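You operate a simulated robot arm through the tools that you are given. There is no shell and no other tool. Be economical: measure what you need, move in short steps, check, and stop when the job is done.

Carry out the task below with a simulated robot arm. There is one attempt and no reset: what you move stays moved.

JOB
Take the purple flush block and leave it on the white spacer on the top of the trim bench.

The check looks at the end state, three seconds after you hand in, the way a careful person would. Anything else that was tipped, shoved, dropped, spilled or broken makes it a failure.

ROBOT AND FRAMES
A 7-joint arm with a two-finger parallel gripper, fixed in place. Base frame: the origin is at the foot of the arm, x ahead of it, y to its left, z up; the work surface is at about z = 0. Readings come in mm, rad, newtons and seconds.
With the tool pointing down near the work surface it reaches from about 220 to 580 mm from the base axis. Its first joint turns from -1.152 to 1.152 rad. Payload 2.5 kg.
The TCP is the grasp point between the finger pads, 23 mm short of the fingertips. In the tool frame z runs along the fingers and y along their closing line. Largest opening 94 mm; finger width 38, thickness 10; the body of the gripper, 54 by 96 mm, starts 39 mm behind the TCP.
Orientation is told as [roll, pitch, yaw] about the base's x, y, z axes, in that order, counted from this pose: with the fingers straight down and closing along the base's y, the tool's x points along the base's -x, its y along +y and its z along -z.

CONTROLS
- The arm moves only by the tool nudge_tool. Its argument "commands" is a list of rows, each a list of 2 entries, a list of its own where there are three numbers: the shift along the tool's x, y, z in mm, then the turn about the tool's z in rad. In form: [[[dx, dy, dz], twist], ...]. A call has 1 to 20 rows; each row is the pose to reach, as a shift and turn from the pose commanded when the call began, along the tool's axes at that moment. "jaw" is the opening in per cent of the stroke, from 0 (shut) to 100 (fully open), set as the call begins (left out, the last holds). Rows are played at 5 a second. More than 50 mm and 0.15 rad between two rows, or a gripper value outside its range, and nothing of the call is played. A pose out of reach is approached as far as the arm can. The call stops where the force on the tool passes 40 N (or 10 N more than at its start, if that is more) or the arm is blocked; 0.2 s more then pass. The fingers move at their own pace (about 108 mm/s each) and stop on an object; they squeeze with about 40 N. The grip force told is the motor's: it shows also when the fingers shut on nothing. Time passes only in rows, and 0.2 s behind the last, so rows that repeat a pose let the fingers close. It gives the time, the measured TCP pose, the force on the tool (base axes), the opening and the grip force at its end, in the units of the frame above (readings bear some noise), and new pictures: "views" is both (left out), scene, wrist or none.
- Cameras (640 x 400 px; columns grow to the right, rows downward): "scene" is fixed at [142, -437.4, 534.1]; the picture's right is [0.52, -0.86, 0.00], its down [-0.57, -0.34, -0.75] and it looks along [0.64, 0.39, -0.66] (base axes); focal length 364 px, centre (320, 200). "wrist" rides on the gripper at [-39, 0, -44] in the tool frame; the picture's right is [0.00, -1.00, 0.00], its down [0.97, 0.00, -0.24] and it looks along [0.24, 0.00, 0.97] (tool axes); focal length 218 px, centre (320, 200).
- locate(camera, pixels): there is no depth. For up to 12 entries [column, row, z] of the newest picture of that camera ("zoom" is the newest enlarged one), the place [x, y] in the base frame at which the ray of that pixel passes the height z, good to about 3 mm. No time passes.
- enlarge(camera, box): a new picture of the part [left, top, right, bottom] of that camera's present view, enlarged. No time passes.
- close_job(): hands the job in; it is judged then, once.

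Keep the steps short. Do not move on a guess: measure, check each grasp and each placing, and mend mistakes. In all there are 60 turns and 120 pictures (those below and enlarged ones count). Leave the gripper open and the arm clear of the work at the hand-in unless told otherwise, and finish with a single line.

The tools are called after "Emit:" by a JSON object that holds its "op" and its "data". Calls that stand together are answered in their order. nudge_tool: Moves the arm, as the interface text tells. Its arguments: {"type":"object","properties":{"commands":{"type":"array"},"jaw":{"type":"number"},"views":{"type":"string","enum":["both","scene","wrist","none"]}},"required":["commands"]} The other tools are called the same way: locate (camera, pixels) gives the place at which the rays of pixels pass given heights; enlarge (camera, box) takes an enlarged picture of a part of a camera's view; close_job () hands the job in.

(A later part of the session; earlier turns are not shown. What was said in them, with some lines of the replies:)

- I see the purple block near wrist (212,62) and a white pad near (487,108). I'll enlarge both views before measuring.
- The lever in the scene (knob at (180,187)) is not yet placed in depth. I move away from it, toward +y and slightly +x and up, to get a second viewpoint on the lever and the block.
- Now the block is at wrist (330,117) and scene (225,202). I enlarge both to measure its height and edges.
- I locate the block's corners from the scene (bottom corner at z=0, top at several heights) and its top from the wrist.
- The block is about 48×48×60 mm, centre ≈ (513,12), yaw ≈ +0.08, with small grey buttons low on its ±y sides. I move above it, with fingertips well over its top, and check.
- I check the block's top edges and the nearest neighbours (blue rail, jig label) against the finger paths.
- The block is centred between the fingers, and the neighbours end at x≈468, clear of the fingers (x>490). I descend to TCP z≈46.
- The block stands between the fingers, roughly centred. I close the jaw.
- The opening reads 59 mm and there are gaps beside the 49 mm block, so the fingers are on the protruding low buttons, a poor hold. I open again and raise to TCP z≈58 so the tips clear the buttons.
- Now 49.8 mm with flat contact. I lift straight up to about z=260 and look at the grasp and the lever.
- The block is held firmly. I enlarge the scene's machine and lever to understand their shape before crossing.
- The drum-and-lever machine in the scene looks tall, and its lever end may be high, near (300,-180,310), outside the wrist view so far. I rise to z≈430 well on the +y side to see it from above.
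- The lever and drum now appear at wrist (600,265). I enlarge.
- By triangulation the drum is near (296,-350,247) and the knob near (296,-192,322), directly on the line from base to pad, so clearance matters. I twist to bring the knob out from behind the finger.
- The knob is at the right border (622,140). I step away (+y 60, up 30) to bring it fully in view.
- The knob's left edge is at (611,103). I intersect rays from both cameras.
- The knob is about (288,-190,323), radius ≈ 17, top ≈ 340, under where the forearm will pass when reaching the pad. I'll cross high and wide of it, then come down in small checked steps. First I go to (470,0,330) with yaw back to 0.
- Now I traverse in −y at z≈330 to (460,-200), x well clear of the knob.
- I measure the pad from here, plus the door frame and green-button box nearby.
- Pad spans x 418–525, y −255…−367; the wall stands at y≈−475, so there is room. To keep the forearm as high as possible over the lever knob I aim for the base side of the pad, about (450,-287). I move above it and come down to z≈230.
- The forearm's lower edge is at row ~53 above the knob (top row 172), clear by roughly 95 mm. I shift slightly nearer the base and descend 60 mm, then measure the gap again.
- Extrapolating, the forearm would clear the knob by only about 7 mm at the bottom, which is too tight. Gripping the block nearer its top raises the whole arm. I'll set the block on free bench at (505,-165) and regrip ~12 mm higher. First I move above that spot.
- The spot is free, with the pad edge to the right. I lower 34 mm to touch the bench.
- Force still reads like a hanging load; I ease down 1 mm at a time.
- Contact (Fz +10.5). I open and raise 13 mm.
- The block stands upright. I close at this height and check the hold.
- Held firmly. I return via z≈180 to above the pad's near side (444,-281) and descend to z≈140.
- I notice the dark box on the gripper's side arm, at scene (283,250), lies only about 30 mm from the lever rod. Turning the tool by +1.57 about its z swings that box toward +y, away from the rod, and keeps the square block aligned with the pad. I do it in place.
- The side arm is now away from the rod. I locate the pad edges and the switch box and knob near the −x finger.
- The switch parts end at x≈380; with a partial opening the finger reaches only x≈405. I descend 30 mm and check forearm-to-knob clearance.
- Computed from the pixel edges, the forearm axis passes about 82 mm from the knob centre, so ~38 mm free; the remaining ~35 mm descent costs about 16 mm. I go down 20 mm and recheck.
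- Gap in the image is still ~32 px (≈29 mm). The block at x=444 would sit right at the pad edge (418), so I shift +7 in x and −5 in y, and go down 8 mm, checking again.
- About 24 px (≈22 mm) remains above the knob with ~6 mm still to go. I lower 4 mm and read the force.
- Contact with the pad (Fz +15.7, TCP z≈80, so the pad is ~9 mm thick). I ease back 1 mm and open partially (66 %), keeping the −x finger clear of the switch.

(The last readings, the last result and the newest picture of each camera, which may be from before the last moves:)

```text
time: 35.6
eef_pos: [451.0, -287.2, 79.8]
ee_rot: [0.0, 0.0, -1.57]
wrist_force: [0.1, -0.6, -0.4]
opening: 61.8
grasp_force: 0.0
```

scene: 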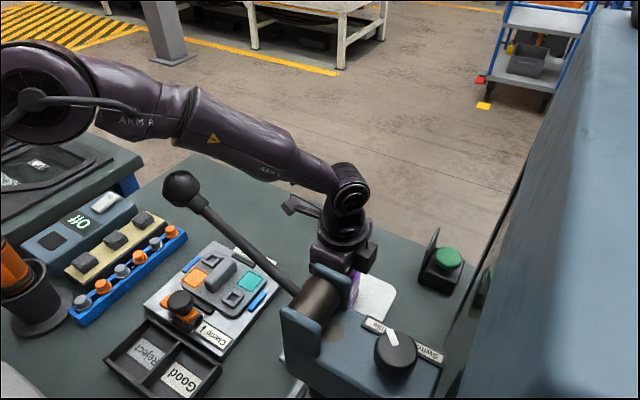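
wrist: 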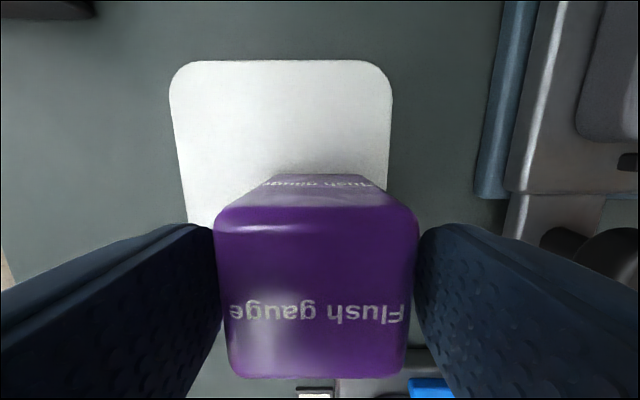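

Released and upright. I rise straight up 100 mm and look.

Emit:
{"op": "nudge_tool", "data": {"commands": [[[0, 0, -5], 0], [[0, 0, -20], 0], [[0, 0, -45], 0], [[0, 0, -75], 0], [[0, 0, -105], 0], [[0, 0, -140], 0], [[0, 0, -140], 0]], "views": "both"}}

```text
time: 37.2
eef_pos: [451.9, -286.4, 222.8]
ee_rot: [-0.001, -0.001, -1.57]
wrist_force: [-0.5, 0.0, 0.6]
opening: 62.0
grasp_force: 0.0
```

scene: 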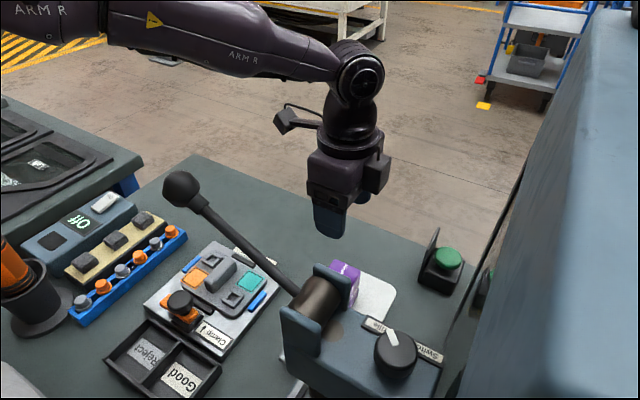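
wrist: 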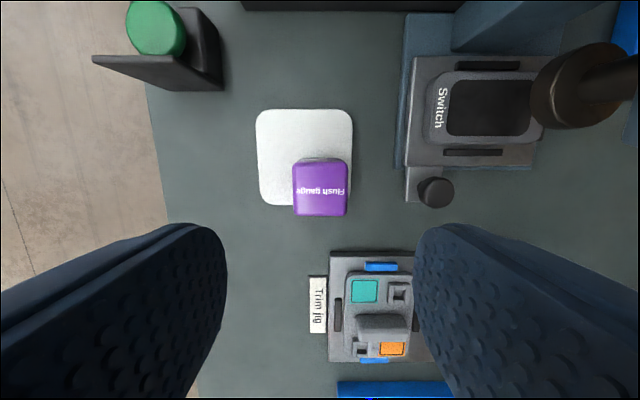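

The block stands on the pad's near corner region. I measure whether its footprint lies fully on the pad.

Emit:
{"op": "enlarge", "data": {"camera": "wrist", "box": [240, 95, 400, 225]}}

Emit:
{"op": "locate", "data": {"camera": "wrist", "pixels": [[293, 166, 69], [347, 166, 69], [347, 215, 69], [294, 216, 69], [258, 204, 9], [257, 112, 9], [352, 112, 9], [352, 160, 9], [280, 205, 9]]}}

Emit:
{"op": "enlarge", "data": {"camera": "scene", "box": [300, 240, 420, 330]}}

```text
3.08 times, centred on (320, 160) of wrist
```

zoom: 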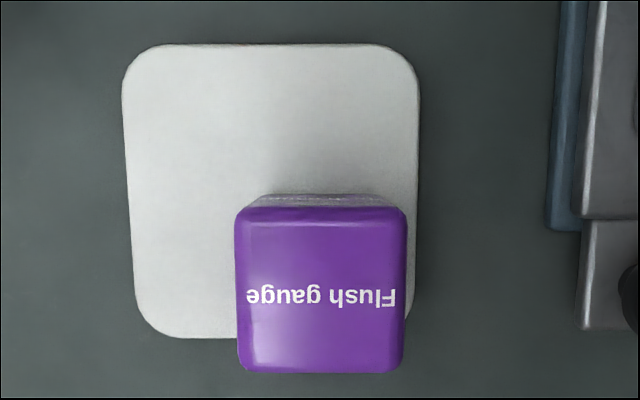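

```text
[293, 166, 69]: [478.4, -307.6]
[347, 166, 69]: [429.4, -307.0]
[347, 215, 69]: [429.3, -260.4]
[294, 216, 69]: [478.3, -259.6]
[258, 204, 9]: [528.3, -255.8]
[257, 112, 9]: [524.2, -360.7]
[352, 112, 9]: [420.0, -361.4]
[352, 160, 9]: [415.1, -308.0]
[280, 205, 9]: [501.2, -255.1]
```

```text
4.44 times, centred on (360, 285) of scene
```

zoom: 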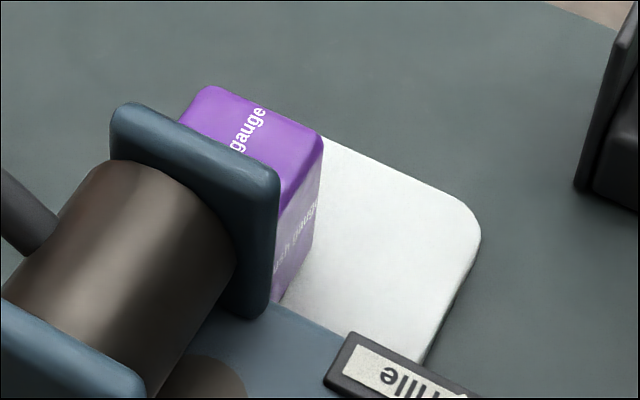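

The footprint x 429–478, y −308…−260 lies wholly within the pad (x 417–526, y −363…−255), upright; lever, switch and jig are unchanged. I retreat up and toward +y and open the gripper.

Emit:
{"op": "nudge_tool", "data": {"commands": [[[0, 0, -30], 0], [[30, 0, -60], 0], [[70, 0, -80], 0], [[110, 0, -80], 0], [[150, 0, -80], 0], [[190, 0, -80], 0], [[190, 0, -80], 0]], "jaw": 100, "views": "both"}}

```text
time: 38.8
eef_pos: [450.3, -98.0, 299.1]
ee_rot: [-0.001, 0.001, -1.57]
wrist_force: [-0.2, -0.7, -0.3]
opening: 94.0
grasp_force: 0.1
```

scene: 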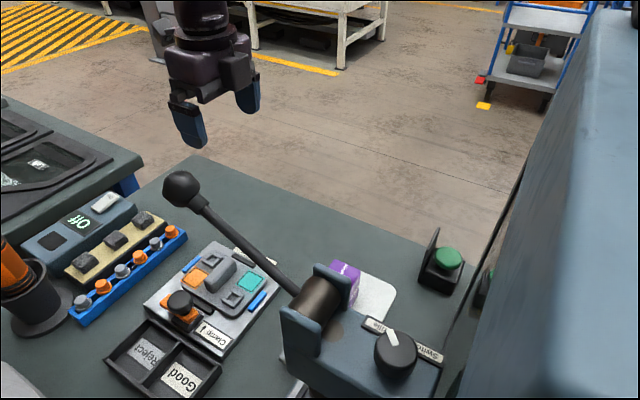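
wrist: 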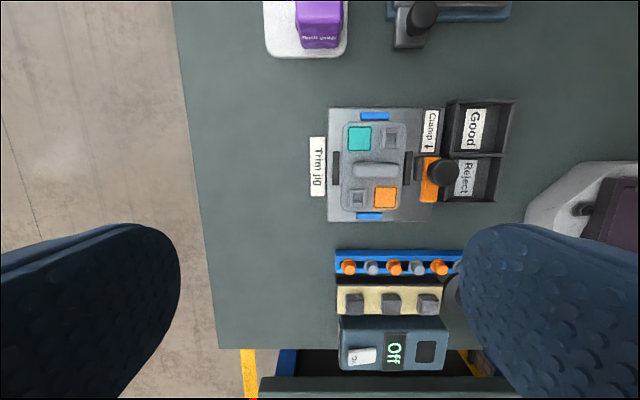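

The block rests on the pad, everything else is as it was, and the arm is clear with the gripper open. I hand in.

Emit:
{"op": "close_job", "data": {}}

```text
The job is handed in.
```

The purple flush block stands upright on the white spacer, toward its near corner with its whole footprint on the spacer; nothing else was seen to move, and the gripper is open and clear.
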